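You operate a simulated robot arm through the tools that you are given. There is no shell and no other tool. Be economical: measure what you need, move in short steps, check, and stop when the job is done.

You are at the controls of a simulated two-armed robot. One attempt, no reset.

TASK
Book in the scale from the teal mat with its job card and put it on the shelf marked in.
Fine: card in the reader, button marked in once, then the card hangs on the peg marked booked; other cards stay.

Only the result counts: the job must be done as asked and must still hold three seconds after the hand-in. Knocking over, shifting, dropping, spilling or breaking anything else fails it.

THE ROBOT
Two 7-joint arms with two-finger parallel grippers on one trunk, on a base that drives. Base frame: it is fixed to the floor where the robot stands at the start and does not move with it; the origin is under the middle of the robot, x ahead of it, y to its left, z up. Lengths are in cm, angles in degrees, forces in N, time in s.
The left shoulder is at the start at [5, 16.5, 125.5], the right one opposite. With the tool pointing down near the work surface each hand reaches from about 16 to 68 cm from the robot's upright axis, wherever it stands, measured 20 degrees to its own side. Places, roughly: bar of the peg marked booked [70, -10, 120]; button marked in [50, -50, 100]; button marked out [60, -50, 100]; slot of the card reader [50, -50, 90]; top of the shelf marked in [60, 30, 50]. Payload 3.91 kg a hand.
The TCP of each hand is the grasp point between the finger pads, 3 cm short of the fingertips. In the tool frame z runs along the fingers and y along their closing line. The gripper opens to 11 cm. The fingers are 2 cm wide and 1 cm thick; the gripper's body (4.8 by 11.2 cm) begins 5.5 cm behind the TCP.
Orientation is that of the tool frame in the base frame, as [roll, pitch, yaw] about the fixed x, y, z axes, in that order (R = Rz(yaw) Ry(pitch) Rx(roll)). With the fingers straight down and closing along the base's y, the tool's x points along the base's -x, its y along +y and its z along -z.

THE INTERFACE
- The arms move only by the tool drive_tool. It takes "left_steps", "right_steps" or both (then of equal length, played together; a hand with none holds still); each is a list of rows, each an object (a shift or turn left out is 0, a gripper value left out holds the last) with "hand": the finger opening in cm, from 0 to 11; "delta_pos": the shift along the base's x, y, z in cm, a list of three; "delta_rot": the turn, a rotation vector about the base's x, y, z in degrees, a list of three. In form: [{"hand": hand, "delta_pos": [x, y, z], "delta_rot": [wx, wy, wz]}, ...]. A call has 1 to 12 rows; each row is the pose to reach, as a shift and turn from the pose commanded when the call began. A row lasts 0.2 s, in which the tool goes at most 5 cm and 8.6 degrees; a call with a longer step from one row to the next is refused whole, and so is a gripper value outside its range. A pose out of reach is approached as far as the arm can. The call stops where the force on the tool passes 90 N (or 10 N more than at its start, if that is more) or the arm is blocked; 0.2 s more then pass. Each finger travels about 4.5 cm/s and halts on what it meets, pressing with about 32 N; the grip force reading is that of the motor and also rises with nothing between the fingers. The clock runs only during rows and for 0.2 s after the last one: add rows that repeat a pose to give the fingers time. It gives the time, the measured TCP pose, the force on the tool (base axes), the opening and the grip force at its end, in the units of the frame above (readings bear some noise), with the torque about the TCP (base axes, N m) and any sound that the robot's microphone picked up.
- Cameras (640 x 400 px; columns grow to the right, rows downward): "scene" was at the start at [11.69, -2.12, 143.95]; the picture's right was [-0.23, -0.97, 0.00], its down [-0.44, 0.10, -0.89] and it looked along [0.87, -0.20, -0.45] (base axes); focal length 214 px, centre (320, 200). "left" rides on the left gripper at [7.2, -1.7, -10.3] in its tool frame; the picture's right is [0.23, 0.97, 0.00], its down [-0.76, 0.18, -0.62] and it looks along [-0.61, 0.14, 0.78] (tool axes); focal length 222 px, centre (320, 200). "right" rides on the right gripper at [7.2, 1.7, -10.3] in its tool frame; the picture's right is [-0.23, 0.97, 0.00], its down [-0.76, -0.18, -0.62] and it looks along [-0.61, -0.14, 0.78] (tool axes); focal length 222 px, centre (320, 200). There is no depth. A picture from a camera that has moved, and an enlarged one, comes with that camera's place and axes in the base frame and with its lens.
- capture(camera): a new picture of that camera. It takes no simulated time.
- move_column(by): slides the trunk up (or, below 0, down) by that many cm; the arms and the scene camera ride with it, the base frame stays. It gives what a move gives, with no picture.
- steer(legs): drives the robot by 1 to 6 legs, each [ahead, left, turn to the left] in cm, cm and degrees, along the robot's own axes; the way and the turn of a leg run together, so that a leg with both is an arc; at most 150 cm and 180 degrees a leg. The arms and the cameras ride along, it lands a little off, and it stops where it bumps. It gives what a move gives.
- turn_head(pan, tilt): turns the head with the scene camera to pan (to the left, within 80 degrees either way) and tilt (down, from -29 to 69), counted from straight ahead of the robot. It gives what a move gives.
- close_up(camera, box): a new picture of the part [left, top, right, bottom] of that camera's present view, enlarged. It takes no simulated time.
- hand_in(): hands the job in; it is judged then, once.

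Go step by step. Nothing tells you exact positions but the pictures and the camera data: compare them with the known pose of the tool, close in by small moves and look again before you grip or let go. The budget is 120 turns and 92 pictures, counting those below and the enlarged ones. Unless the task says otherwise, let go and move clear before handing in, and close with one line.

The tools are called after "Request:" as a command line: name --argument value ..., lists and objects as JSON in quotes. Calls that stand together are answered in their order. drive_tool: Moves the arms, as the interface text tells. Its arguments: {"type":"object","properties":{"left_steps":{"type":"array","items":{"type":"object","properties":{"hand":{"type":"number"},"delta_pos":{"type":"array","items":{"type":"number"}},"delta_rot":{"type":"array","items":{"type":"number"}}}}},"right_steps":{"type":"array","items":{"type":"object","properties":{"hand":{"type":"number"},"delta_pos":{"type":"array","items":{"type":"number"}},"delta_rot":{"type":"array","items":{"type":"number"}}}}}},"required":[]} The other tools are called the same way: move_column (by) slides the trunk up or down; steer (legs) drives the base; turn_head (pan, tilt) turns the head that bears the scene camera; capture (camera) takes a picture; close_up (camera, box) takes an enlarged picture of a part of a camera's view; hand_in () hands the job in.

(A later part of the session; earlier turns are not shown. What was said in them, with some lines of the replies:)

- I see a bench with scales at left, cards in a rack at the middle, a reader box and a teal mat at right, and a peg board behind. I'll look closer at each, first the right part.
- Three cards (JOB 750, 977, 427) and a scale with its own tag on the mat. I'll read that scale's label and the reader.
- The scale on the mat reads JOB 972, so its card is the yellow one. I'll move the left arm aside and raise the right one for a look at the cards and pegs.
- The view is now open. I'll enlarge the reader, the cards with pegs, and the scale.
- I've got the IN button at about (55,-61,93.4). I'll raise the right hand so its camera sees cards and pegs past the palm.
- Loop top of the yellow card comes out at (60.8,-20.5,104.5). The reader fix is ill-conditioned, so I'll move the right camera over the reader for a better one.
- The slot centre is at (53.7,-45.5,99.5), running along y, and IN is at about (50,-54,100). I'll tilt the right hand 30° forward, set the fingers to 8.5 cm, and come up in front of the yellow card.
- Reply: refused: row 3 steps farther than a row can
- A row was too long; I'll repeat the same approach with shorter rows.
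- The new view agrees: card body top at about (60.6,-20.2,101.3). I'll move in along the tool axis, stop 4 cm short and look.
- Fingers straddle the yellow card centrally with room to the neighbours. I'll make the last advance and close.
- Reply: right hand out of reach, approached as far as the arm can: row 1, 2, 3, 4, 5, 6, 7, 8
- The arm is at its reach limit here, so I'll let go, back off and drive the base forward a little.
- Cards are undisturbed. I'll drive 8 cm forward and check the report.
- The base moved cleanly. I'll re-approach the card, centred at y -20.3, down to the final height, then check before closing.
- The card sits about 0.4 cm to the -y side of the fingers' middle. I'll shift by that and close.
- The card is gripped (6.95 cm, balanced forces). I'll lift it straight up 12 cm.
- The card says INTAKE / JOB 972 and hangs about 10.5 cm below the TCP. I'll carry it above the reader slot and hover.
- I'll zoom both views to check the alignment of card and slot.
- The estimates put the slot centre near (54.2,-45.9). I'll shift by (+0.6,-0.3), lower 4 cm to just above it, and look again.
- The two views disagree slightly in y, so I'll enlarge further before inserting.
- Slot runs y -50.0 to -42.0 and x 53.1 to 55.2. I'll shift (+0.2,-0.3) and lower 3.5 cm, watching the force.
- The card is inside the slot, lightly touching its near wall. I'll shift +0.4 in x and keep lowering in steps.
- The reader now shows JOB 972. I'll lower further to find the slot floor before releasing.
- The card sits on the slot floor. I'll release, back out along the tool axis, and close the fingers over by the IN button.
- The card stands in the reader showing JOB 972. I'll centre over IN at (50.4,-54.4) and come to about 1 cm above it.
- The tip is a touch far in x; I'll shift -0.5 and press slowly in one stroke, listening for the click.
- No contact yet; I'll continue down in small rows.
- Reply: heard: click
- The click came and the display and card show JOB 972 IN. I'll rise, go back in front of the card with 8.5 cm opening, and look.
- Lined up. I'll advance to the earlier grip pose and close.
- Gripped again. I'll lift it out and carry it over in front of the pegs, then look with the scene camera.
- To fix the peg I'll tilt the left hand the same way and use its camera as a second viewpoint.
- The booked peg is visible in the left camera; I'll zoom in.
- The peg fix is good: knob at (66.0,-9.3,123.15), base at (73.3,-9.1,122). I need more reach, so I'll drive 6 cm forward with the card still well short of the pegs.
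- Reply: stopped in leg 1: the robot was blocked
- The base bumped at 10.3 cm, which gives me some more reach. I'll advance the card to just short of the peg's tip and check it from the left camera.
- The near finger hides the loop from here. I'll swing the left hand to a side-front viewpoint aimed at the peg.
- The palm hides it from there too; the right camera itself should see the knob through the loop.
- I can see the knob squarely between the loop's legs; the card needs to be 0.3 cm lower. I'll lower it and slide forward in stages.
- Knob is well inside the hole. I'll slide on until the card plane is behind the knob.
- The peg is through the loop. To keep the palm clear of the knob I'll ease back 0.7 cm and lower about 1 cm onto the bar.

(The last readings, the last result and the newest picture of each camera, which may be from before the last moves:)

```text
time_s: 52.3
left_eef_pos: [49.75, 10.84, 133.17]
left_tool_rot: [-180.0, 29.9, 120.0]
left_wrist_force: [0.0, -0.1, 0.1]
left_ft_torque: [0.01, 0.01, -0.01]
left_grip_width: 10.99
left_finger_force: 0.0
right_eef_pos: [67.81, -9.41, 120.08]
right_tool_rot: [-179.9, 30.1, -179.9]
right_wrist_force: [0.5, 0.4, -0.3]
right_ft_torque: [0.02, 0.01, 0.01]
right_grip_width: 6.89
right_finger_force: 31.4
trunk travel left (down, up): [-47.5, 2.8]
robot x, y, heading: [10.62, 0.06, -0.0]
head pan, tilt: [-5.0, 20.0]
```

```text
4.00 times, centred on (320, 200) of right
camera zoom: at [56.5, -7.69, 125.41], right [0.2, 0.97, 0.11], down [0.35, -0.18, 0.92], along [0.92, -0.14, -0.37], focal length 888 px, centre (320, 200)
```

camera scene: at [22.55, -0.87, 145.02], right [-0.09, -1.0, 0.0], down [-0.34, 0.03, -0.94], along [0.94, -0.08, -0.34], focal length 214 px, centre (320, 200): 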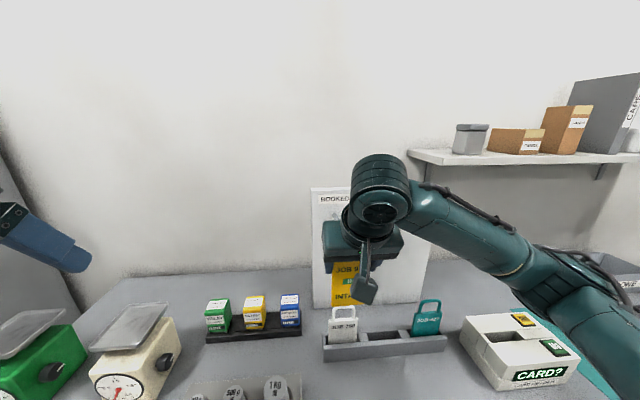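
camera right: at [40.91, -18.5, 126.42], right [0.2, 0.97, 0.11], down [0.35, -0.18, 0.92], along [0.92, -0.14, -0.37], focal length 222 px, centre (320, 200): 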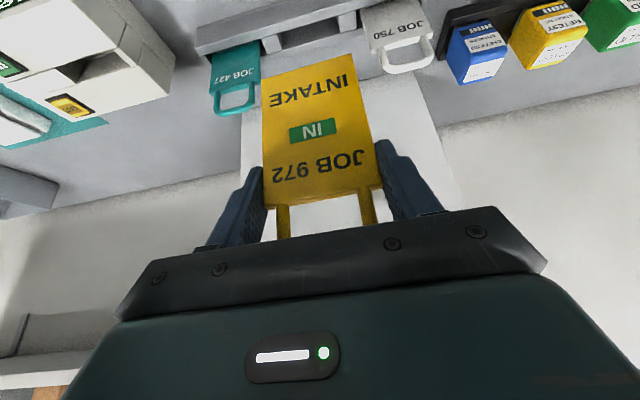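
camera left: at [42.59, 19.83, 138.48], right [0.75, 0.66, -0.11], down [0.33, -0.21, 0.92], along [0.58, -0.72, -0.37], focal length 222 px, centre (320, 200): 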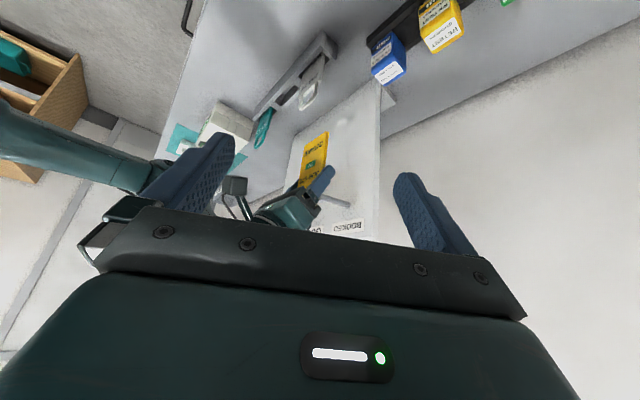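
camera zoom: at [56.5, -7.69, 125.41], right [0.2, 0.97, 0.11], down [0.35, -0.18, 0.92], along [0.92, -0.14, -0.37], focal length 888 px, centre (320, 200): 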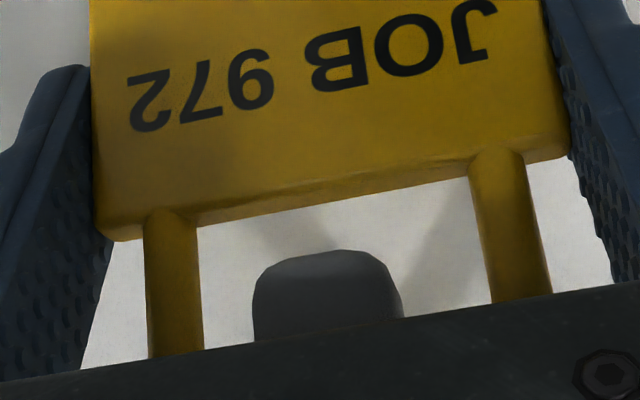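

No contact yet; I'll lower another 0.5 in fine steps.

Request:
drive_tool --right_steps '[{"delta_pos": [0, 0, -0.2]}, {"delta_pos": [0, 0, -0.4]}, {"delta_pos": [0, 0, -0.5]}, {"delta_pos": [0, 0, -0.5]}]'

```text
time_s: 53.3
left_eef_pos: [49.83, 10.85, 133.09]
left_tool_rot: [180.0, 30.1, 120.0]
left_wrist_force: [-0.5, 0.4, -0.9]
left_ft_torque: [-0.01, -0.02, -0.01]
left_grip_width: 10.99
left_finger_force: 0.1
right_eef_pos: [67.78, -9.49, 119.59]
right_tool_rot: [180.0, 30.1, 179.9]
right_wrist_force: [0.6, 0.7, 0.6]
right_ft_torque: [-0.03, -0.01, -0.01]
right_grip_width: 6.89
right_finger_force: 32.0
trunk travel left (down, up): [-47.5, 2.8]
robot x, y, heading: [10.33, 0.05, -0.2]
head pan, tilt: [-5.0, 20.0]
```

The loop must be within a few millimetres of the bar. I'll open the fingers here and look.

Request:
drive_tool --right_steps '[{"hand": 7.4}, {"hand": 8.2}, {"hand": 9}, {"hand": 9}, {"hand": 9}]'

Request:
close_up --camera "right" --box '[160, 100, 480, 260]'

Request:
close_up --camera "left" --box '[270, 120, 398, 240]'

```text
time_s: 54.5
left_eef_pos: [49.83, 10.8, 133.14]
left_tool_rot: [-180.0, 30.0, 120.0]
left_wrist_force: [-0.2, -0.3, 0.2]
left_ft_torque: [-0.02, 0.05, 0.0]
left_grip_width: 10.99
left_finger_force: 0.0
right_eef_pos: [67.79, -9.4, 119.75]
right_tool_rot: [-179.9, 30.2, 180.0]
right_wrist_force: [0.1, 0.1, 0.0]
right_ft_torque: [-0.01, -0.01, -0.03]
right_grip_width: 9.04
right_finger_force: 0.2
trunk travel left (down, up): [-47.5, 2.8]
robot x, y, heading: [10.42, -0.27, -0.1]
head pan, tilt: [-5.0, 20.0]
```

```text
2.00 times, centred on (320, 180) of right
camera zoom: at [56.47, -7.71, 124.95], right [0.2, 0.97, 0.11], down [0.35, -0.18, 0.92], along [0.92, -0.14, -0.37], focal length 444 px, centre (320, 240)
```

zoom: 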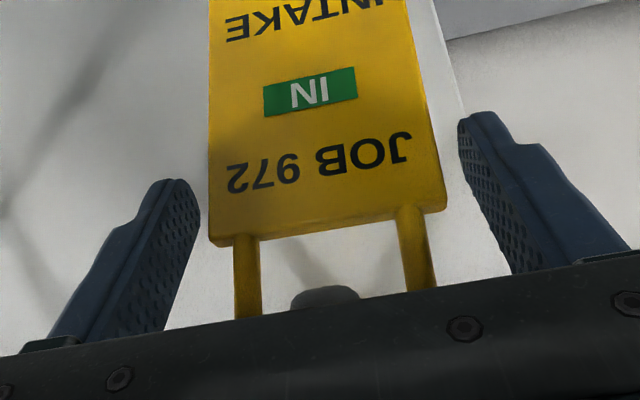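

```text
3.33 times, centred on (334, 180) of left
camera zoom: at [42.58, 19.8, 138.5], right [0.75, 0.66, -0.11], down [0.33, -0.21, 0.92], along [0.58, -0.72, -0.37], focal length 740 px, centre (273, 267)
```

zoom: 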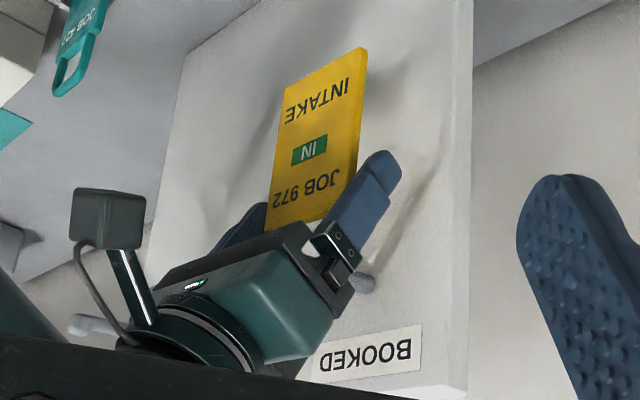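

The card hangs on the peg. I'll withdraw back and up along the tool axis.

Request:
drive_tool --right_steps '[{"delta_pos": [-0.6, 0, 1]}, {"delta_pos": [-1.5, 0, 2.6]}, {"delta_pos": [-3.5, 0, 5.5]}, {"delta_pos": [-6, 0, 8]}, {"delta_pos": [-10, 0, 9]}, {"delta_pos": [-14, -2, 9]}, {"delta_pos": [-16, -6, 9]}, {"delta_pos": [-18, -10, 9]}, {"delta_pos": [-18, -10, 9]}]'

Request:
capture --camera "scene"

Request:
close_up --camera "left" --box '[270, 120, 398, 240]'

```text
time_s: 56.5
left_eef_pos: [49.91, 10.98, 133.06]
left_tool_rot: [-179.9, 29.9, 120.0]
left_wrist_force: [0.1, 0.3, 0.2]
left_ft_torque: [-0.01, 0.0, 0.0]
left_grip_width: 10.99
left_finger_force: 0.0
right_eef_pos: [49.85, -19.29, 128.58]
right_tool_rot: [-179.8, 30.1, 180.0]
right_wrist_force: [-0.8, -0.5, -0.4]
right_ft_torque: [-0.02, 0.03, -0.01]
right_grip_width: 9.0
right_finger_force: 0.2
trunk travel left (down, up): [-47.5, 2.8]
robot x, y, heading: [10.26, -0.33, -0.2]
head pan, tilt: [-5.0, 20.0]
```

```text
19 pictures are left
camera scene: at [22.59, -0.77, 145.01], right [-0.09, -1.0, 0.0], down [-0.34, 0.03, -0.94], along [0.94, -0.08, -0.34], focal length 214 px, centre (320, 200)
```

scene: 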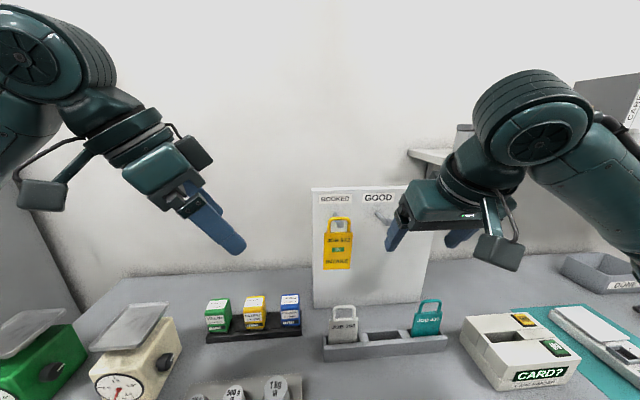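

```text
3.33 times, centred on (334, 180) of left
camera zoom: at [42.63, 19.87, 138.47], right [0.75, 0.66, -0.11], down [0.33, -0.21, 0.92], along [0.58, -0.72, -0.37], focal length 740 px, centre (273, 267)
```

zoom: 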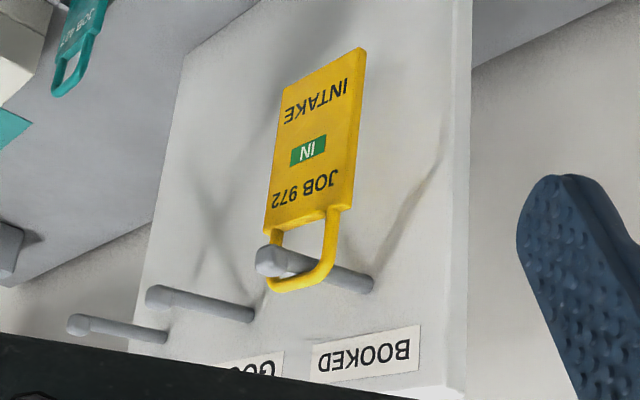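

The card hangs on BOOKED and the other cards are untouched. Next I'll bring both hands back to compact upright poses, then back off and shift the base right toward the scale.

Request:
drive_tool --left_steps '[{"delta_pos": [-2, 2, 0], "delta_rot": [0, 0, 7.5]}, {"delta_pos": [-4, 4, 0], "delta_rot": [0, 0, 15]}, {"delta_pos": [-6, 6, 0], "delta_rot": [0, 0, 22.5]}, {"delta_pos": [-8, 8, 0], "delta_rot": [0, 0, 30]}, {"delta_pos": [-10, 10, 0], "delta_rot": [0, 0, 37.5]}, {"delta_pos": [-11, 12, 0], "delta_rot": [0, 0, 45]}, {"delta_pos": [-11, 14, 0], "delta_rot": [0, 0, 52.5]}, {"delta_pos": [-11, 16, 0], "delta_rot": [0, 0, 60]}, {"delta_pos": [-11, 16, 0], "delta_rot": [0, 0, 60]}]' --right_steps '[{"delta_pos": [-1, -1, 0], "delta_rot": [0, 7.5, 0], "hand": 11}, {"delta_pos": [-2, -2, 0], "delta_rot": [0, 15, 0]}, {"delta_pos": [-3, -3, 0], "delta_rot": [0, 22.5, 0]}, {"delta_pos": [-4, -4, 0], "delta_rot": [0, 30, 0]}, {"delta_pos": [-5, -5, 0], "delta_rot": [0, 30, 0]}, {"delta_pos": [-5, -5, 0], "delta_rot": [0, 30, 0]}, {"delta_pos": [-5, -5, 0], "delta_rot": [0, 30, 0]}, {"delta_pos": [-5, -5, 0], "delta_rot": [0, 30, 0]}, {"delta_pos": [-5, -5, 0], "delta_rot": [0, 30, 0]}]'

Request:
steer --legs '[[-12, 0, 0], [0, -50, 0]]'

Request:
turn_head --pan -25 --tilt 45

Request:
capture --camera "scene"

```text
time_s: 58.5
left_eef_pos: [38.77, 26.95, 133.01]
left_tool_rot: [180.0, 30.0, -179.8]
left_wrist_force: [-0.1, 0.2, 0.1]
left_ft_torque: [0.01, 0.0, -0.04]
left_grip_width: 11.02
left_finger_force: 0.0
right_eef_pos: [44.76, -24.32, 128.65]
right_tool_rot: [180.0, 0.1, -180.0]
right_wrist_force: [-0.1, -0.8, -0.3]
right_ft_torque: [-0.03, 0.01, -0.01]
right_grip_width: 10.98
right_finger_force: 0.1
trunk travel left (down, up): [-47.5, 2.8]
robot x, y, heading: [10.45, -0.08, -0.0]
head pan, tilt: [-5.0, 20.0]
```

```text
time_s: 64.2
left_eef_pos: [26.7, -22.01, 133.07]
left_tool_rot: [-180.0, 30.0, -179.8]
left_wrist_force: [0.2, 0.3, -1.2]
left_ft_torque: [0.0, -0.01, 0.0]
left_grip_width: 10.99
left_finger_force: 0.1
right_eef_pos: [33.0, -72.94, 128.66]
right_tool_rot: [180.0, 0.1, -179.8]
right_wrist_force: [0.2, -0.1, 0.3]
right_ft_torque: [0.01, -0.02, 0.0]
right_grip_width: 11.01
right_finger_force: 0.0
trunk travel left (down, up): [-47.5, 2.8]
robot x, y, heading: [-1.5, -48.94, 0.2]
head pan, tilt: [-5.0, 20.0]
```

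```text
time_s: 65.1
left_eef_pos: [26.78, -21.82, 133.0]
left_tool_rot: [-179.9, 30.0, -179.7]
left_wrist_force: [-0.3, -0.1, -0.3]
left_ft_torque: [0.0, -0.01, 0.0]
left_grip_width: 11.0
left_finger_force: 0.1
right_eef_pos: [32.86, -72.84, 128.66]
right_tool_rot: [180.0, 0.1, -179.8]
right_wrist_force: [0.6, 0.2, -0.2]
right_ft_torque: [0.03, 0.01, -0.03]
right_grip_width: 11.01
right_finger_force: 0.1
trunk travel left (down, up): [-47.5, 2.8]
robot x, y, heading: [-1.2, -49.19, 0.4]
head pan, tilt: [-25.0, 45.0]
```

```text
17 pictures are left
camera scene: at [8.74, -52.22, 141.16], right [-0.42, -0.91, 0.0], down [-0.64, 0.3, -0.71], along [0.64, -0.3, -0.71], focal length 214 px, centre (320, 200)
```

scene: 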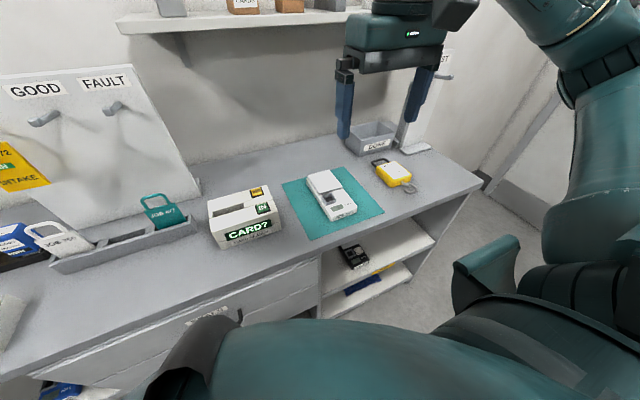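

The scale lies along x at about x 45–65, y -73.6 to -82.7. I'll drive 8 cm right and 8 cm forward, then swing the right hand over it tilted 45°.

Request:
steer --legs '[[8, -8, -0.3]]'

Request:
drive_tool --right_steps '[{"delta_pos": [1, 0, -3], "delta_rot": [0, -7.5, 0], "hand": 11}, {"delta_pos": [2, 0, -6], "delta_rot": [0, -15, 0]}, {"delta_pos": [3, 1, -9], "delta_rot": [0, -22.5, 0]}, {"delta_pos": [4, 2, -12], "delta_rot": [0, -30, 0]}, {"delta_pos": [5, 2.7, -15], "delta_rot": [0, -37.5, 0]}, {"delta_pos": [6, 2.7, -18], "delta_rot": [0, -45, 0]}, {"delta_pos": [6, 2.7, -20], "delta_rot": [0, -45, 0]}, {"delta_pos": [6, 2.7, -20], "delta_rot": [0, -45, 0]}]'

Request:
capture --camera "right"

Request:
turn_head --pan -25 --tilt 45

Request:
close_up --camera "scene" --box '[200, 100, 456, 260]'

```text
time_s: 66.5
left_eef_pos: [34.84, -29.96, 133.17]
left_tool_rot: [179.8, 30.0, 179.9]
left_wrist_force: [-0.8, 0.1, 0.5]
left_ft_torque: [0.01, 0.03, 0.03]
left_grip_width: 10.99
left_finger_force: 0.0
right_eef_pos: [41.01, -81.14, 128.58]
right_tool_rot: [180.0, 0.1, 180.0]
right_wrist_force: [-0.3, 0.1, 0.1]
right_ft_torque: [0.04, 0.01, -0.02]
right_grip_width: 11.02
right_finger_force: 0.0
trunk travel left (down, up): [-47.5, 2.8]
robot x, y, heading: [6.68, -56.9, 0.1]
head pan, tilt: [-25.0, 45.0]
```

```text
time_s: 68.2
left_eef_pos: [34.84, -29.99, 133.05]
left_tool_rot: [179.9, 29.9, -180.0]
left_wrist_force: [-0.1, -0.1, 0.1]
left_ft_torque: [-0.01, -0.01, 0.0]
left_grip_width: 10.98
left_finger_force: 0.0
right_eef_pos: [47.4, -78.4, 108.68]
right_tool_rot: [180.0, 45.0, 180.0]
right_wrist_force: [-0.6, -0.3, 0.2]
right_ft_torque: [0.02, -0.01, 0.01]
right_grip_width: 11.01
right_finger_force: 0.1
right hand out of reach, approached as far as the arm can: row 6, 7, 8
trunk travel left (down, up): [-47.5, 2.8]
robot x, y, heading: [6.58, -56.75, 0.3]
head pan, tilt: [-25.0, 45.0]
```

```text
16 pictures are left
camera right: at [35.14, -76.77, 110.8], right [0.16, 0.97, 0.16], down [0.1, -0.18, 0.98], along [0.98, -0.14, -0.12], focal length 222 px, centre (320, 200)
```

right: 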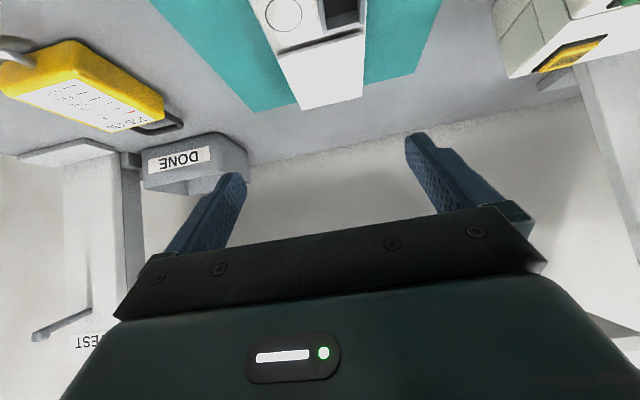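

```text
time_s: 68.8
left_eef_pos: [34.72, -29.98, 133.03]
left_tool_rot: [180.0, 30.0, 179.9]
left_wrist_force: [0.6, 0.0, -0.4]
left_ft_torque: [-0.02, 0.02, 0.0]
left_grip_width: 11.03
left_finger_force: 0.0
right_eef_pos: [47.43, -78.39, 108.65]
right_tool_rot: [-180.0, 44.9, -180.0]
right_wrist_force: [0.8, -0.1, 0.0]
right_ft_torque: [0.0, -0.02, -0.02]
right_grip_width: 10.98
right_finger_force: 0.0
trunk travel left (down, up): [-47.5, 2.8]
robot x, y, heading: [6.68, -56.65, -0.1]
head pan, tilt: [-25.0, 45.0]
```

```text
2.50 times, centred on (328, 180) of scene
camera zoom: at [16.7, -60.29, 141.15], right [-0.42, -0.91, 0.0], down [-0.64, 0.3, -0.71], along [0.64, -0.3, -0.71], focal length 536 px, centre (300, 250)
```

zoom: 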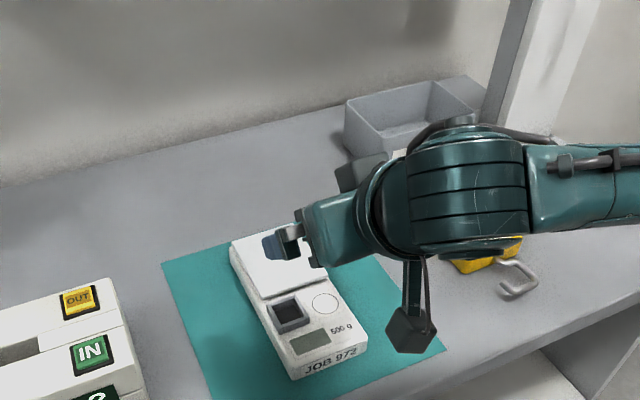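

Scale centre refined to (55.4,-77.4). The arm is near its limit so high up; I'll draw the hand back clear of the bench, lower the trunk 25 cm and come in again from a better height.

Request:
drive_tool --right_steps '[{"delta_pos": [-3, 0, 2]}, {"delta_pos": [-6, 0, 4]}, {"delta_pos": [-9, 0, 6]}, {"delta_pos": [-12, 0, 8]}, {"delta_pos": [-16, 0, 10]}, {"delta_pos": [-18, 0, 12]}, {"delta_pos": [-18, 0, 12]}]'

Request:
move_column --by -20

Request:
drive_tool --right_steps '[{"delta_pos": [0, 0.3, 4]}, {"delta_pos": [2, 0.6, 8]}, {"delta_pos": [5, 1, 10]}, {"delta_pos": [9, 1, 10]}, {"delta_pos": [13, 1, 10]}, {"delta_pos": [16, 1, 9]}, {"delta_pos": [18, 1, 8]}, {"delta_pos": [18, 1, 8]}]'

```text
time_s: 70.5
left_eef_pos: [34.86, -30.04, 132.98]
left_tool_rot: [179.9, 30.0, -179.9]
left_wrist_force: [0.4, -0.6, -0.7]
left_ft_torque: [0.02, 0.03, -0.03]
left_grip_width: 11.01
left_finger_force: 0.1
right_eef_pos: [37.23, -76.49, 130.98]
right_tool_rot: [179.9, 45.0, 179.9]
right_wrist_force: [-0.1, 0.3, 0.3]
right_ft_torque: [-0.01, 0.01, -0.03]
right_grip_width: 11.01
right_finger_force: 0.0
right hand out of reach, approached as far as the arm can: row 1, 2, 3, 4, 5, 6, 7
trunk travel left (down, up): [-47.5, 2.8]
robot x, y, heading: [6.45, -56.84, -0.4]
head pan, tilt: [-25.0, 45.0]
```

```text
time_s: 72.6
left_eef_pos: [34.71, -29.98, 113.13]
left_tool_rot: [-179.9, 29.9, -180.0]
left_wrist_force: [-0.7, -0.4, -0.6]
left_ft_torque: [0.05, -0.01, 0.02]
left_grip_width: 10.99
left_finger_force: 0.2
right_eef_pos: [37.25, -76.52, 111.04]
right_tool_rot: [180.0, 45.0, -180.0]
right_wrist_force: [-0.1, -0.3, 0.2]
right_ft_torque: [-0.02, 0.02, 0.01]
right_grip_width: 10.97
right_finger_force: 0.0
trunk travel left (down, up): [-27.5, 22.8]
robot x, y, heading: [6.79, -56.64, 0.1]
head pan, tilt: [-25.0, 45.0]
```

```text
time_s: 74.4
left_eef_pos: [34.72, -29.95, 112.99]
left_tool_rot: [-180.0, 30.0, -180.0]
left_wrist_force: [0.1, -1.0, -1.2]
left_ft_torque: [0.02, 0.02, 0.05]
left_grip_width: 10.99
left_finger_force: 0.0
right_eef_pos: [55.19, -75.38, 118.95]
right_tool_rot: [-180.0, 45.1, -180.0]
right_wrist_force: [0.4, -0.9, -0.7]
right_ft_torque: [-0.02, 0.0, 0.04]
right_grip_width: 10.99
right_finger_force: 0.1
trunk travel left (down, up): [-27.5, 22.8]
robot x, y, heading: [6.74, -56.7, 0.2]
head pan, tilt: [-25.0, 45.0]
```

Now the arm is comfortable at this tilt. I'll descend to just above the scale and look.

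Request:
drive_tool --right_steps '[{"delta_pos": [-0.5, -1, -4]}, {"delta_pos": [-1.2, -2, -8]}, {"delta_pos": [-1.2, -2, -12]}, {"delta_pos": [-1.2, -2, -16]}, {"delta_pos": [-1.2, -2, -19]}, {"delta_pos": [-1.2, -2, -19]}]'

Request:
capture --camera "right"

Request:
turn_head --pan -30 --tilt 30

Request:
close_up --camera "scene" --box '[200, 120, 440, 270]'

```text
time_s: 75.8
left_eef_pos: [34.78, -29.96, 112.97]
left_tool_rot: [-180.0, 30.0, -179.9]
left_wrist_force: [0.6, -0.5, 0.5]
left_ft_torque: [0.03, 0.01, -0.02]
left_grip_width: 10.99
left_finger_force: 0.1
right_eef_pos: [53.88, -77.43, 100.13]
right_tool_rot: [-180.0, 45.0, 180.0]
right_wrist_force: [0.0, 0.2, 0.8]
right_ft_torque: [0.01, 0.0, -0.01]
right_grip_width: 11.03
right_finger_force: 0.1
trunk travel left (down, up): [-27.5, 22.8]
robot x, y, heading: [6.52, -56.68, 0.0]
head pan, tilt: [-25.0, 45.0]
```

```text
14 pictures are left
camera right: at [41.61, -75.89, 102.31], right [0.16, 0.97, 0.16], down [0.1, -0.18, 0.98], along [0.98, -0.14, -0.12], focal length 222 px, centre (320, 200)
```

right: 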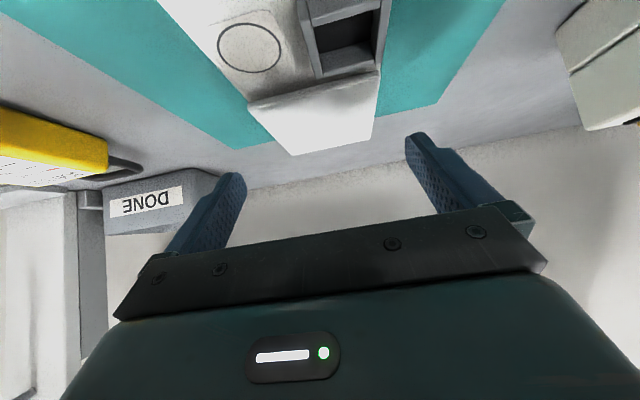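

```text
time_s: 76.6
left_eef_pos: [34.81, -29.97, 113.01]
left_tool_rot: [-180.0, 30.0, 179.9]
left_wrist_force: [0.0, 0.6, -0.6]
left_ft_torque: [-0.02, 0.01, -0.02]
left_grip_width: 10.99
left_finger_force: 0.0
right_eef_pos: [54.02, -77.53, 100.18]
right_tool_rot: [180.0, 45.0, -180.0]
right_wrist_force: [0.5, 0.3, -0.4]
right_ft_torque: [0.02, 0.02, 0.03]
right_grip_width: 11.02
right_finger_force: 0.2
trunk travel left (down, up): [-27.5, 22.8]
robot x, y, heading: [6.43, -56.77, 0.0]
head pan, tilt: [-30.0, 30.0]
```

```text
2.67 times, centred on (320, 195) of scene
camera zoom: at [17.16, -61.38, 123.41], right [-0.5, -0.87, 0.0], down [-0.43, 0.25, -0.87], along [0.75, -0.43, -0.5], focal length 572 px, centre (320, 213)
```

zoom: 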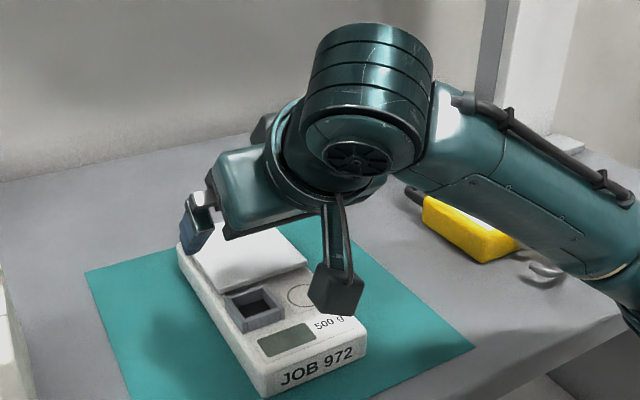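

Well placed; I'll shift +0.3 in y and go down 6.6 cm with the fingers either side of the body, then close.

Request:
drive_tool --right_steps '[{"delta_pos": [0, 0.3, -1.5]}, {"delta_pos": [0, 0.3, -3]}, {"delta_pos": [0, 0.3, -4.5]}, {"delta_pos": [0, 0.3, -5.6]}, {"delta_pos": [0, 0.3, -6.6]}, {"delta_pos": [0, 0.3, -6.6]}]'

Request:
capture --camera "right"

Request:
close_up --camera "scene" --box '[240, 180, 360, 280]'

```text
time_s: 78.0
left_eef_pos: [34.78, -29.97, 113.11]
left_tool_rot: [179.9, 30.0, -180.0]
left_wrist_force: [-0.1, 0.6, 0.3]
left_ft_torque: [-0.02, 0.0, 0.04]
left_grip_width: 11.01
left_finger_force: 0.0
right_eef_pos: [54.02, -77.24, 93.4]
right_tool_rot: [180.0, 45.0, 179.9]
right_wrist_force: [0.4, -0.3, -0.8]
right_ft_torque: [0.01, 0.02, 0.02]
right_grip_width: 10.99
right_finger_force: 0.0
trunk travel left (down, up): [-27.5, 22.8]
robot x, y, heading: [6.44, -56.85, 0.2]
head pan, tilt: [-30.0, 30.0]
```

```text
12 pictures are left
camera right: at [41.73, -75.54, 95.61], right [0.16, 0.97, 0.16], down [0.1, -0.18, 0.98], along [0.98, -0.14, -0.12], focal length 222 px, centre (320, 200)
```

right: 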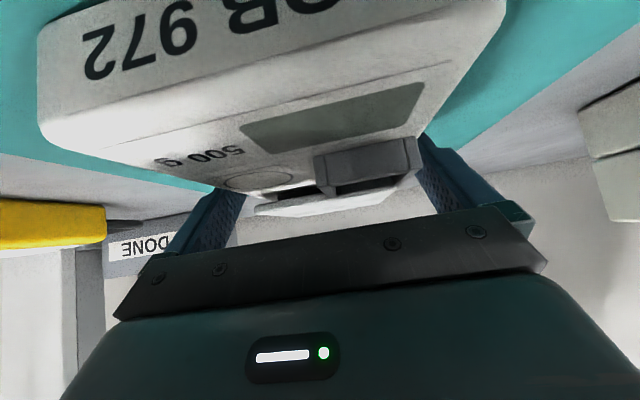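

```text
4.00 times, centred on (300, 230) of scene
camera zoom: at [17.16, -61.38, 123.42], right [-0.5, -0.87, 0.0], down [-0.43, 0.25, -0.87], along [0.75, -0.43, -0.5], focal length 858 px, centre (400, 80)
```

zoom: 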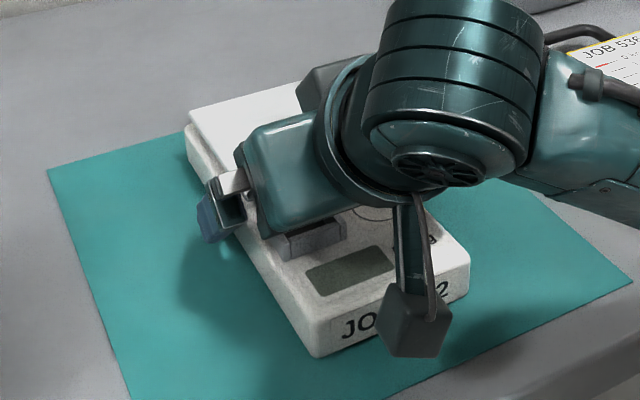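

Fingers straddle the body with no contact. I'll close and lift 2 cm, reading width and force.

Request:
drive_tool --right_steps '[{"hand": 7}, {"hand": 7}, {"hand": 7}, {"hand": 7}, {"delta_pos": [0, 0, 0.7], "hand": 7}, {"delta_pos": [0, 0, 2], "hand": 7}, {"delta_pos": [0, 0, 2], "hand": 7}]'

Request:
close_up --camera "scene" --box '[240, 180, 360, 280]'

```text
time_s: 79.6
left_eef_pos: [34.73, -29.94, 113.09]
left_tool_rot: [-180.0, 30.1, -180.0]
left_wrist_force: [-0.4, 0.2, -0.4]
left_ft_torque: [0.02, 0.01, 0.02]
left_grip_width: 11.0
left_finger_force: 0.0
right_eef_pos: [54.17, -77.17, 95.39]
right_tool_rot: [-179.9, 45.0, -180.0]
right_wrist_force: [0.5, 0.4, -3.3]
right_ft_torque: [0.01, 0.01, 0.01]
right_grip_width: 9.37
right_finger_force: 32.0
trunk travel left (down, up): [-27.5, 22.8]
robot x, y, heading: [6.19, -56.85, -0.2]
head pan, tilt: [-30.0, 30.0]
```

```text
4.00 times, centred on (300, 230) of scene
camera zoom: at [17.19, -61.39, 123.41], right [-0.5, -0.87, 0.0], down [-0.43, 0.25, -0.87], along [0.75, -0.43, -0.5], focal length 858 px, centre (400, 80)
```

zoom: 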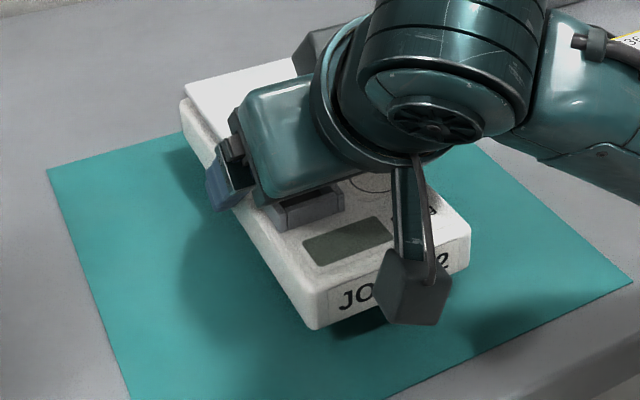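

The scale is up, level, and light (about 0.35 kg). I'll lift it further, back the base away from the bench and drive left to view the IN shelf.

Request:
drive_tool --right_steps '[{"delta_pos": [0, 0, 3]}, {"delta_pos": [0, 0, 6]}, {"delta_pos": [0, 0, 9]}, {"delta_pos": [0, 0, 9]}]'

Request:
steer --legs '[[-45, 0, 0], [0, 85, 0]]'

Request:
turn_head --pan 0 --tilt 35

Request:
capture --camera "scene"

```text
time_s: 80.6
left_eef_pos: [34.76, -30.02, 113.1]
left_tool_rot: [-180.0, 29.9, -180.0]
left_wrist_force: [0.4, -0.9, -0.1]
left_ft_torque: [-0.01, 0.01, 0.0]
left_grip_width: 10.99
left_finger_force: 0.0
right_eef_pos: [53.99, -77.02, 104.33]
right_tool_rot: [-179.9, 45.0, -180.0]
right_wrist_force: [0.6, -0.7, -3.4]
right_ft_torque: [0.03, 0.06, 0.0]
right_grip_width: 9.38
right_finger_force: 32.3
trunk travel left (down, up): [-27.5, 22.8]
robot x, y, heading: [6.53, -56.81, 0.0]
head pan, tilt: [-30.0, 30.0]
```

```text
time_s: 90.7
left_eef_pos: [-7.87, 54.78, 113.05]
left_tool_rot: [-180.0, 30.0, 179.3]
left_wrist_force: [0.0, 0.5, 0.2]
left_ft_torque: [-0.04, -0.04, -0.02]
left_grip_width: 11.0
left_finger_force: 0.0
right_eef_pos: [10.64, 7.45, 104.24]
right_tool_rot: [180.0, 45.0, 179.3]
right_wrist_force: [0.7, -0.2, -3.4]
right_ft_torque: [-0.02, 0.04, 0.0]
right_grip_width: 9.39
right_finger_force: 31.9
trunk travel left (down, up): [-27.5, 22.8]
robot x, y, heading: [-36.14, 28.69, -0.6]
head pan, tilt: [-30.0, 30.0]
```

```text
time_s: 91.6
left_eef_pos: [-7.82, 54.95, 113.14]
left_tool_rot: [-179.9, 30.0, 179.3]
left_wrist_force: [-0.3, -0.9, 0.3]
left_ft_torque: [0.01, 0.01, 0.0]
left_grip_width: 10.99
left_finger_force: 0.2
right_eef_pos: [10.8, 7.55, 104.24]
right_tool_rot: [-180.0, 45.0, 179.4]
right_wrist_force: [-0.3, -0.1, -2.9]
right_ft_torque: [0.01, 0.08, -0.02]
right_grip_width: 9.38
right_finger_force: 32.5
trunk travel left (down, up): [-27.5, 22.8]
robot x, y, heading: [-36.28, 28.3, -0.7]
head pan, tilt: [0.0, 35.0]
```

```text
9 pictures are left
camera scene: at [-24.8, 28.18, 122.63], right [-0.01, -1.0, 0.0], down [-0.57, 0.01, -0.82], along [0.82, -0.01, -0.57], focal length 214 px, centre (320, 200)
```

scene: 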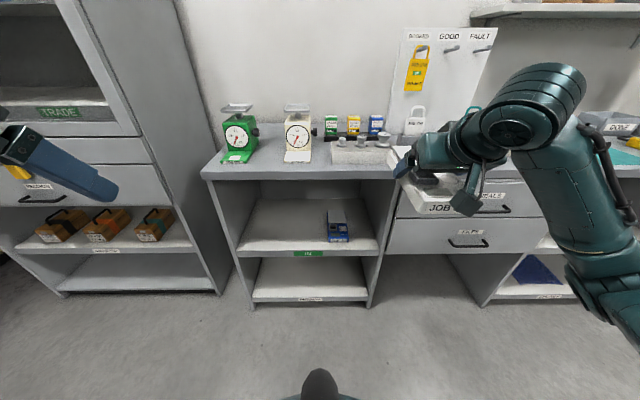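

I see the left bay: the upper shelf with a green label holds a blue item at its right. I'll zoom in.

Request:
close_up --camera "scene" --box '[200, 165, 408, 310]'

```text
2.76 times, centred on (304, 238) of scene
camera zoom: at [-24.8, 28.18, 122.63], right [-0.01, -1.0, 0.0], down [-0.57, 0.01, -0.82], along [0.82, -0.01, -0.57], focal length 592 px, centre (364, 97)
```

zoom: 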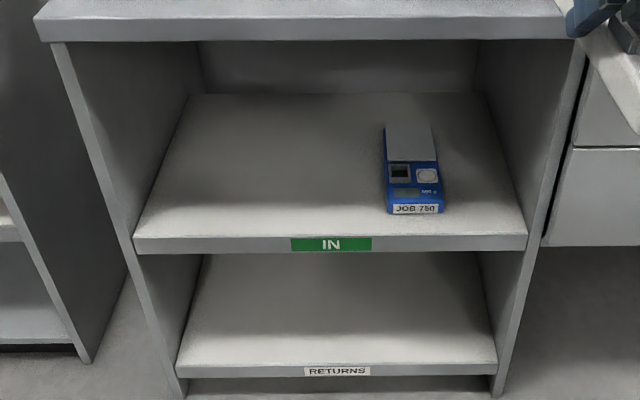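

The IN shelf is z≈50, x 40–80, y 1–64, with the blue JOB 750 scale at y 14–23. I'll set ours at y≈42: drive left, lower the trunk fully, then lower the arm in front of the bay.

Request:
steer --legs '[[0, 34, 0.7]]'

Request:
move_column --by -27.4

Request:
drive_tool --right_steps '[{"delta_pos": [0, 0, -3]}, {"delta_pos": [0, 0, -6]}, {"delta_pos": [0, 0, -9]}, {"delta_pos": [0, 0, -12]}, {"delta_pos": [0, 0, -15]}, {"delta_pos": [0, 0, -17]}, {"delta_pos": [0, 0, -17]}]'

```text
time_s: 95.2
left_eef_pos: [-8.02, 89.03, 113.15]
left_tool_rot: [180.0, 29.9, -179.9]
left_wrist_force: [0.4, -0.3, -0.6]
left_ft_torque: [0.03, 0.02, -0.01]
left_grip_width: 11.0
left_finger_force: 0.0
right_eef_pos: [11.16, 41.93, 104.36]
right_tool_rot: [-180.0, 45.0, -179.8]
right_wrist_force: [0.3, 0.3, -2.7]
right_ft_torque: [-0.01, 0.03, -0.02]
right_grip_width: 9.37
right_finger_force: 32.1
trunk travel left (down, up): [-27.5, 22.8]
robot x, y, heading: [-36.1, 61.82, -0.2]
head pan, tilt: [0.0, 35.0]
```

```text
time_s: 98.0
left_eef_pos: [-8.03, 88.96, 85.69]
left_tool_rot: [180.0, 30.0, -179.9]
left_wrist_force: [0.1, 0.7, -0.7]
left_ft_torque: [-0.02, 0.0, -0.01]
left_grip_width: 10.99
left_finger_force: 0.0
right_eef_pos: [11.26, 41.84, 76.97]
right_tool_rot: [-180.0, 44.9, -179.8]
right_wrist_force: [0.0, -0.3, -4.1]
right_ft_torque: [0.02, 0.02, -0.02]
right_grip_width: 9.36
right_finger_force: 32.4
trunk travel left (down, up): [-0.1, 50.2]
robot x, y, heading: [-36.43, 61.89, 0.1]
head pan, tilt: [0.0, 35.0]
```

```text
time_s: 99.5
left_eef_pos: [-7.94, 88.95, 85.71]
left_tool_rot: [179.9, 30.0, -179.9]
left_wrist_force: [0.1, -0.3, -0.1]
left_ft_torque: [-0.01, 0.0, -0.01]
left_grip_width: 11.0
left_finger_force: 0.0
right_eef_pos: [11.05, 41.71, 59.8]
right_tool_rot: [180.0, 45.0, -179.9]
right_wrist_force: [0.4, -0.1, -4.0]
right_ft_torque: [0.02, 0.06, -0.03]
right_grip_width: 9.38
right_finger_force: 31.9
trunk travel left (down, up): [-0.1, 50.2]
robot x, y, heading: [-36.07, 61.95, 0.4]
head pan, tilt: [0.0, 35.0]
```

Reachable there. I'll check the arm's shape against the bay before driving in.

Request:
turn_head --pan -15 --tilt 30

Request:
capture --camera "scene"

```text
time_s: 100.3
left_eef_pos: [-8.02, 89.05, 85.61]
left_tool_rot: [-179.9, 30.1, -179.9]
left_wrist_force: [0.4, -0.4, -0.5]
left_ft_torque: [-0.01, 0.0, 0.01]
left_grip_width: 10.98
left_finger_force: 0.0
right_eef_pos: [11.02, 41.83, 59.85]
right_tool_rot: [180.0, 45.1, -179.9]
right_wrist_force: [-0.1, -1.1, -4.5]
right_ft_torque: [-0.01, 0.04, -0.03]
right_grip_width: 9.38
right_finger_force: 32.1
trunk travel left (down, up): [-0.1, 50.2]
robot x, y, heading: [-36.35, 62.25, 0.3]
head pan, tilt: [-15.0, 30.0]
```

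```text
7 pictures are left
camera scene: at [-24.7, 59.74, 96.01], right [-0.26, -0.97, 0.0], down [-0.48, 0.13, -0.87], along [0.84, -0.22, -0.5], focal length 214 px, centre (320, 200)
```

scene: 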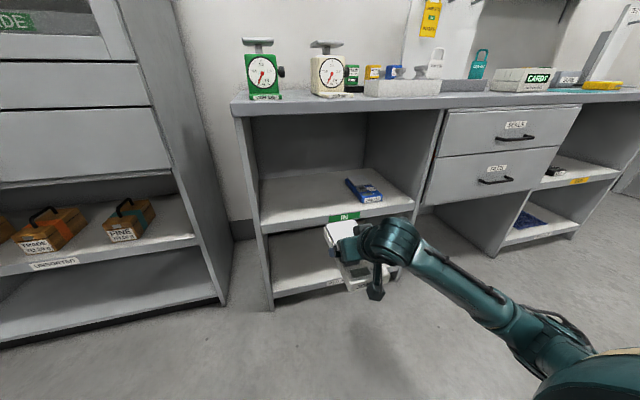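

Clear: the forearm runs low and back. I'll drive 42 cm forward to bring the scale over the shelf.

Request:
steer --legs '[[25, 0, 0], [17, 0, 0]]'

Request:
capture --camera "scene"

```text
time_s: 103.2
left_eef_pos: [34.23, 89.14, 85.6]
left_tool_rot: [-180.0, 30.0, -179.9]
left_wrist_force: [-0.5, 0.8, -0.2]
left_ft_torque: [0.0, 0.04, -0.03]
left_grip_width: 11.0
left_finger_force: 0.0
right_eef_pos: [53.33, 41.83, 59.76]
right_tool_rot: [180.0, 45.0, -179.9]
right_wrist_force: [-0.1, -0.5, -4.3]
right_ft_torque: [-0.03, 0.05, 0.02]
right_grip_width: 9.35
right_finger_force: 31.7
trunk travel left (down, up): [-0.1, 50.2]
robot x, y, heading: [6.01, 62.34, 0.2]
head pan, tilt: [-15.0, 30.0]
```

```text
6 pictures are left
camera scene: at [17.61, 59.82, 96.01], right [-0.26, -0.97, 0.0], down [-0.48, 0.13, -0.87], along [0.84, -0.22, -0.5], focal length 214 px, centre (320, 200)
```

scene: 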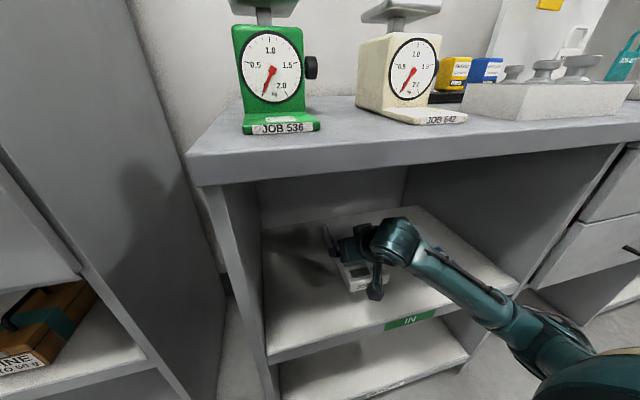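

The scale hovers over the IN shelf, clear of the blue one. I'll lower gently until it touches.

Request:
drive_tool --right_steps '[{"delta_pos": [0, 0, -1.5]}, {"delta_pos": [0, 0, -3]}, {"delta_pos": [0, 0, -4.2]}, {"delta_pos": [0, 0, -5]}, {"delta_pos": [0, 0, -5]}]'

Request:
close_up --camera "scene" --box '[280, 190, 440, 330]'

```text
time_s: 104.4
left_eef_pos: [34.41, 89.06, 85.64]
left_tool_rot: [-180.0, 30.1, -179.9]
left_wrist_force: [0.0, -0.3, 0.5]
left_ft_torque: [0.01, -0.03, 0.02]
left_grip_width: 11.0
left_finger_force: 0.0
right_eef_pos: [53.43, 41.86, 54.73]
right_tool_rot: [179.9, 44.9, -179.9]
right_wrist_force: [-0.5, 0.1, -3.2]
right_ft_torque: [-0.02, 0.03, -0.01]
right_grip_width: 9.36
right_finger_force: 31.9
trunk travel left (down, up): [-0.1, 50.2]
robot x, y, heading: [6.15, 62.35, -0.1]
head pan, tilt: [-15.0, 30.0]
```

```text
2.86 times, centred on (360, 260) of scene
camera zoom: at [17.62, 59.82, 96.01], right [-0.26, -0.97, 0.0], down [-0.48, 0.13, -0.87], along [0.84, -0.22, -0.5], focal length 613 px, centre (206, 29)
```

zoom: 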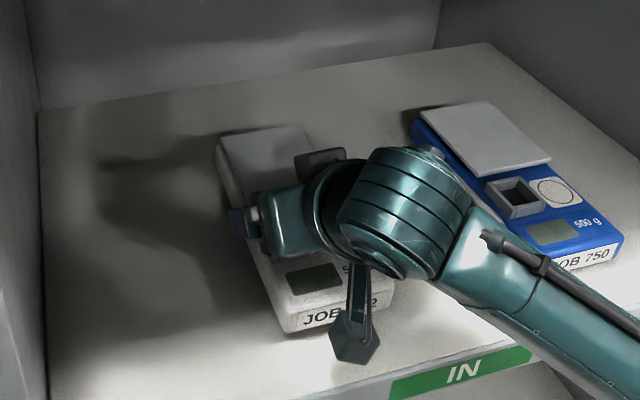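

Nearly down. I'll lower in fine steps to contact.

Request:
drive_tool --right_steps '[{"delta_pos": [0, 0, -0.4]}, {"delta_pos": [0, 0, -0.8]}, {"delta_pos": [0, 0, -1.1]}, {"delta_pos": [0, 0, -1.1]}]'

```text
time_s: 105.4
left_eef_pos: [34.19, 89.08, 85.68]
left_tool_rot: [-180.0, 30.0, -179.9]
left_wrist_force: [-0.3, -0.3, 0.1]
left_ft_torque: [-0.01, -0.01, 0.0]
left_grip_width: 11.01
left_finger_force: 0.0
right_eef_pos: [53.5, 41.87, 53.72]
right_tool_rot: [180.0, 44.9, -179.9]
right_wrist_force: [0.5, -0.2, -4.6]
right_ft_torque: [0.0, 0.03, 0.0]
right_grip_width: 9.37
right_finger_force: 32.2
trunk travel left (down, up): [-0.1, 50.2]
robot x, y, heading: [6.09, 62.27, 0.2]
head pan, tilt: [-15.0, 30.0]
```

Request:
drive_tool --right_steps '[{"delta_pos": [0, 0, -0.3]}, {"delta_pos": [0, 0, -0.6]}, {"delta_pos": [0, 0, -0.6]}]'

```text
time_s: 106.2
left_eef_pos: [34.19, 89.27, 85.7]
left_tool_rot: [-180.0, 30.1, -179.9]
left_wrist_force: [0.3, -0.3, -0.4]
left_ft_torque: [-0.01, -0.01, 0.0]
left_grip_width: 10.97
left_finger_force: 0.1
right_eef_pos: [53.52, 41.79, 53.48]
right_tool_rot: [-179.9, 45.4, -179.8]
right_wrist_force: [-5.9, -2.5, 15.8]
right_ft_torque: [0.05, 0.73, 0.2]
right_grip_width: 9.35
right_finger_force: 32.0
trunk travel left (down, up): [-0.1, 50.2]
robot x, y, heading: [6.01, 62.06, 0.2]
head pan, tilt: [-15.0, 30.0]
```

Contact made. I'll relieve the pressure, open fully, and rise to the earlier clear height.

Request:
drive_tool --right_steps '[{"delta_pos": [0, 0, 0.4]}, {"delta_pos": [0, 0, 0.4], "hand": 11}, {"delta_pos": [0, 0, 0.4], "hand": 11}, {"delta_pos": [0, 0, 0.4], "hand": 11}, {"delta_pos": [0, 0, 0.4], "hand": 11}, {"delta_pos": [0, 0, 2], "hand": 11}, {"delta_pos": [0, 0, 4.5], "hand": 11}, {"delta_pos": [0, 0, 7], "hand": 11}, {"delta_pos": [0, 0, 7], "hand": 11}]'

Request:
close_up --camera "scene" --box '[280, 190, 440, 330]'

```text
time_s: 108.2
left_eef_pos: [34.19, 89.15, 85.66]
left_tool_rot: [-179.9, 30.0, -179.8]
left_wrist_force: [0.0, -0.1, 0.1]
left_ft_torque: [0.0, -0.03, -0.02]
left_grip_width: 10.98
left_finger_force: 0.0
right_eef_pos: [53.42, 41.93, 60.17]
right_tool_rot: [-179.8, 44.9, -179.9]
right_wrist_force: [0.2, -0.4, 0.2]
right_ft_torque: [-0.03, 0.02, 0.0]
right_grip_width: 11.03
right_finger_force: 0.0
trunk travel left (down, up): [-0.1, 50.2]
robot x, y, heading: [6.04, 62.46, 0.4]
head pan, tilt: [-15.0, 30.0]
```

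```text
2.86 times, centred on (360, 260) of scene
camera zoom: at [17.6, 59.83, 96.01], right [-0.26, -0.97, 0.0], down [-0.48, 0.13, -0.87], along [0.84, -0.22, -0.5], focal length 613 px, centre (206, 29)
```

zoom: 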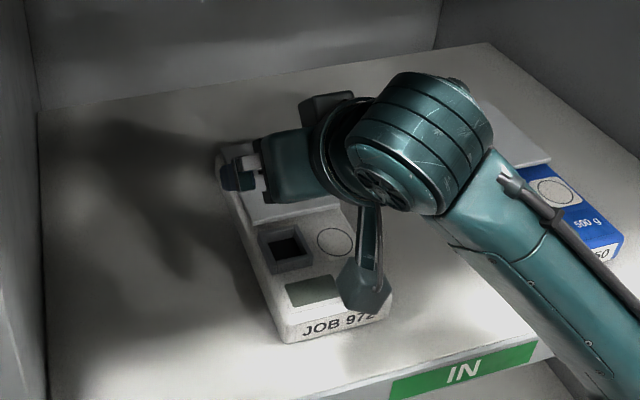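

The scale rests flat on the IN shelf. I'll back the base out and take a last look at the shelf and the peg.

Request:
steer --legs '[[-42, 0, 0]]'

Request:
capture --camera "scene"

Request:
close_up --camera "scene" --box '[230, 0, 590, 230]'

```text
time_s: 110.8
left_eef_pos: [-7.72, 89.02, 85.56]
left_tool_rot: [-180.0, 30.1, -179.7]
left_wrist_force: [0.0, -0.2, 0.9]
left_ft_torque: [0.02, 0.0, 0.0]
left_grip_width: 10.99
left_finger_force: 0.1
right_eef_pos: [11.49, 41.89, 60.07]
right_tool_rot: [180.0, 45.1, -179.8]
right_wrist_force: [0.2, 0.0, -0.5]
right_ft_torque: [0.02, 0.0, 0.02]
right_grip_width: 10.96
right_finger_force: 0.0
trunk travel left (down, up): [-0.1, 50.2]
robot x, y, heading: [-35.51, 62.11, 0.2]
head pan, tilt: [-15.0, 30.0]
```

```text
3 pictures are left
camera scene: at [-24.32, 59.74, 96.01], right [-0.26, -0.97, 0.0], down [-0.48, 0.13, -0.87], along [0.84, -0.22, -0.5], focal length 214 px, centre (320, 200)
```

scene: 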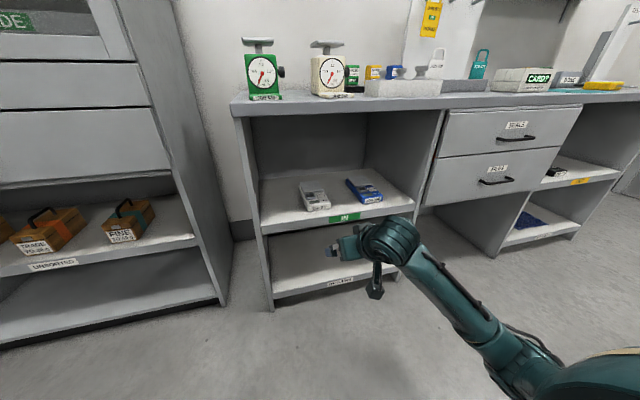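

```text
1.74 times, centred on (410, 115) of scene
camera zoom: at [-24.32, 59.74, 96.01], right [-0.26, -0.97, 0.0], down [-0.48, 0.13, -0.87], along [0.84, -0.22, -0.5], focal length 373 px, centre (164, 348)
```

zoom: 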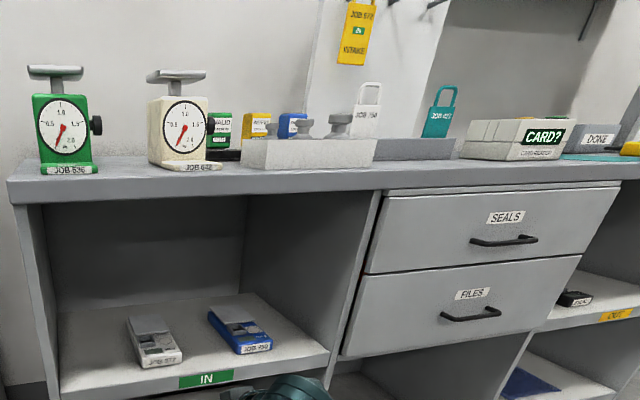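

The scale is on the IN shelf, the card marked IN hangs on BOOKED, and the other cards and items look undisturbed. I'm handing in.

Request:
hand_in

```text
The job is handed in.
```

The JOB 972 scale is booked in and sits on the IN shelf. Its card was read, IN was pressed once, and the card now hangs on the BOOKED peg. The other two cards stayed in their rack. The base bumped lightly once while driving toward the bench, and nothing looked moved in the last picture. The job has been handed in.
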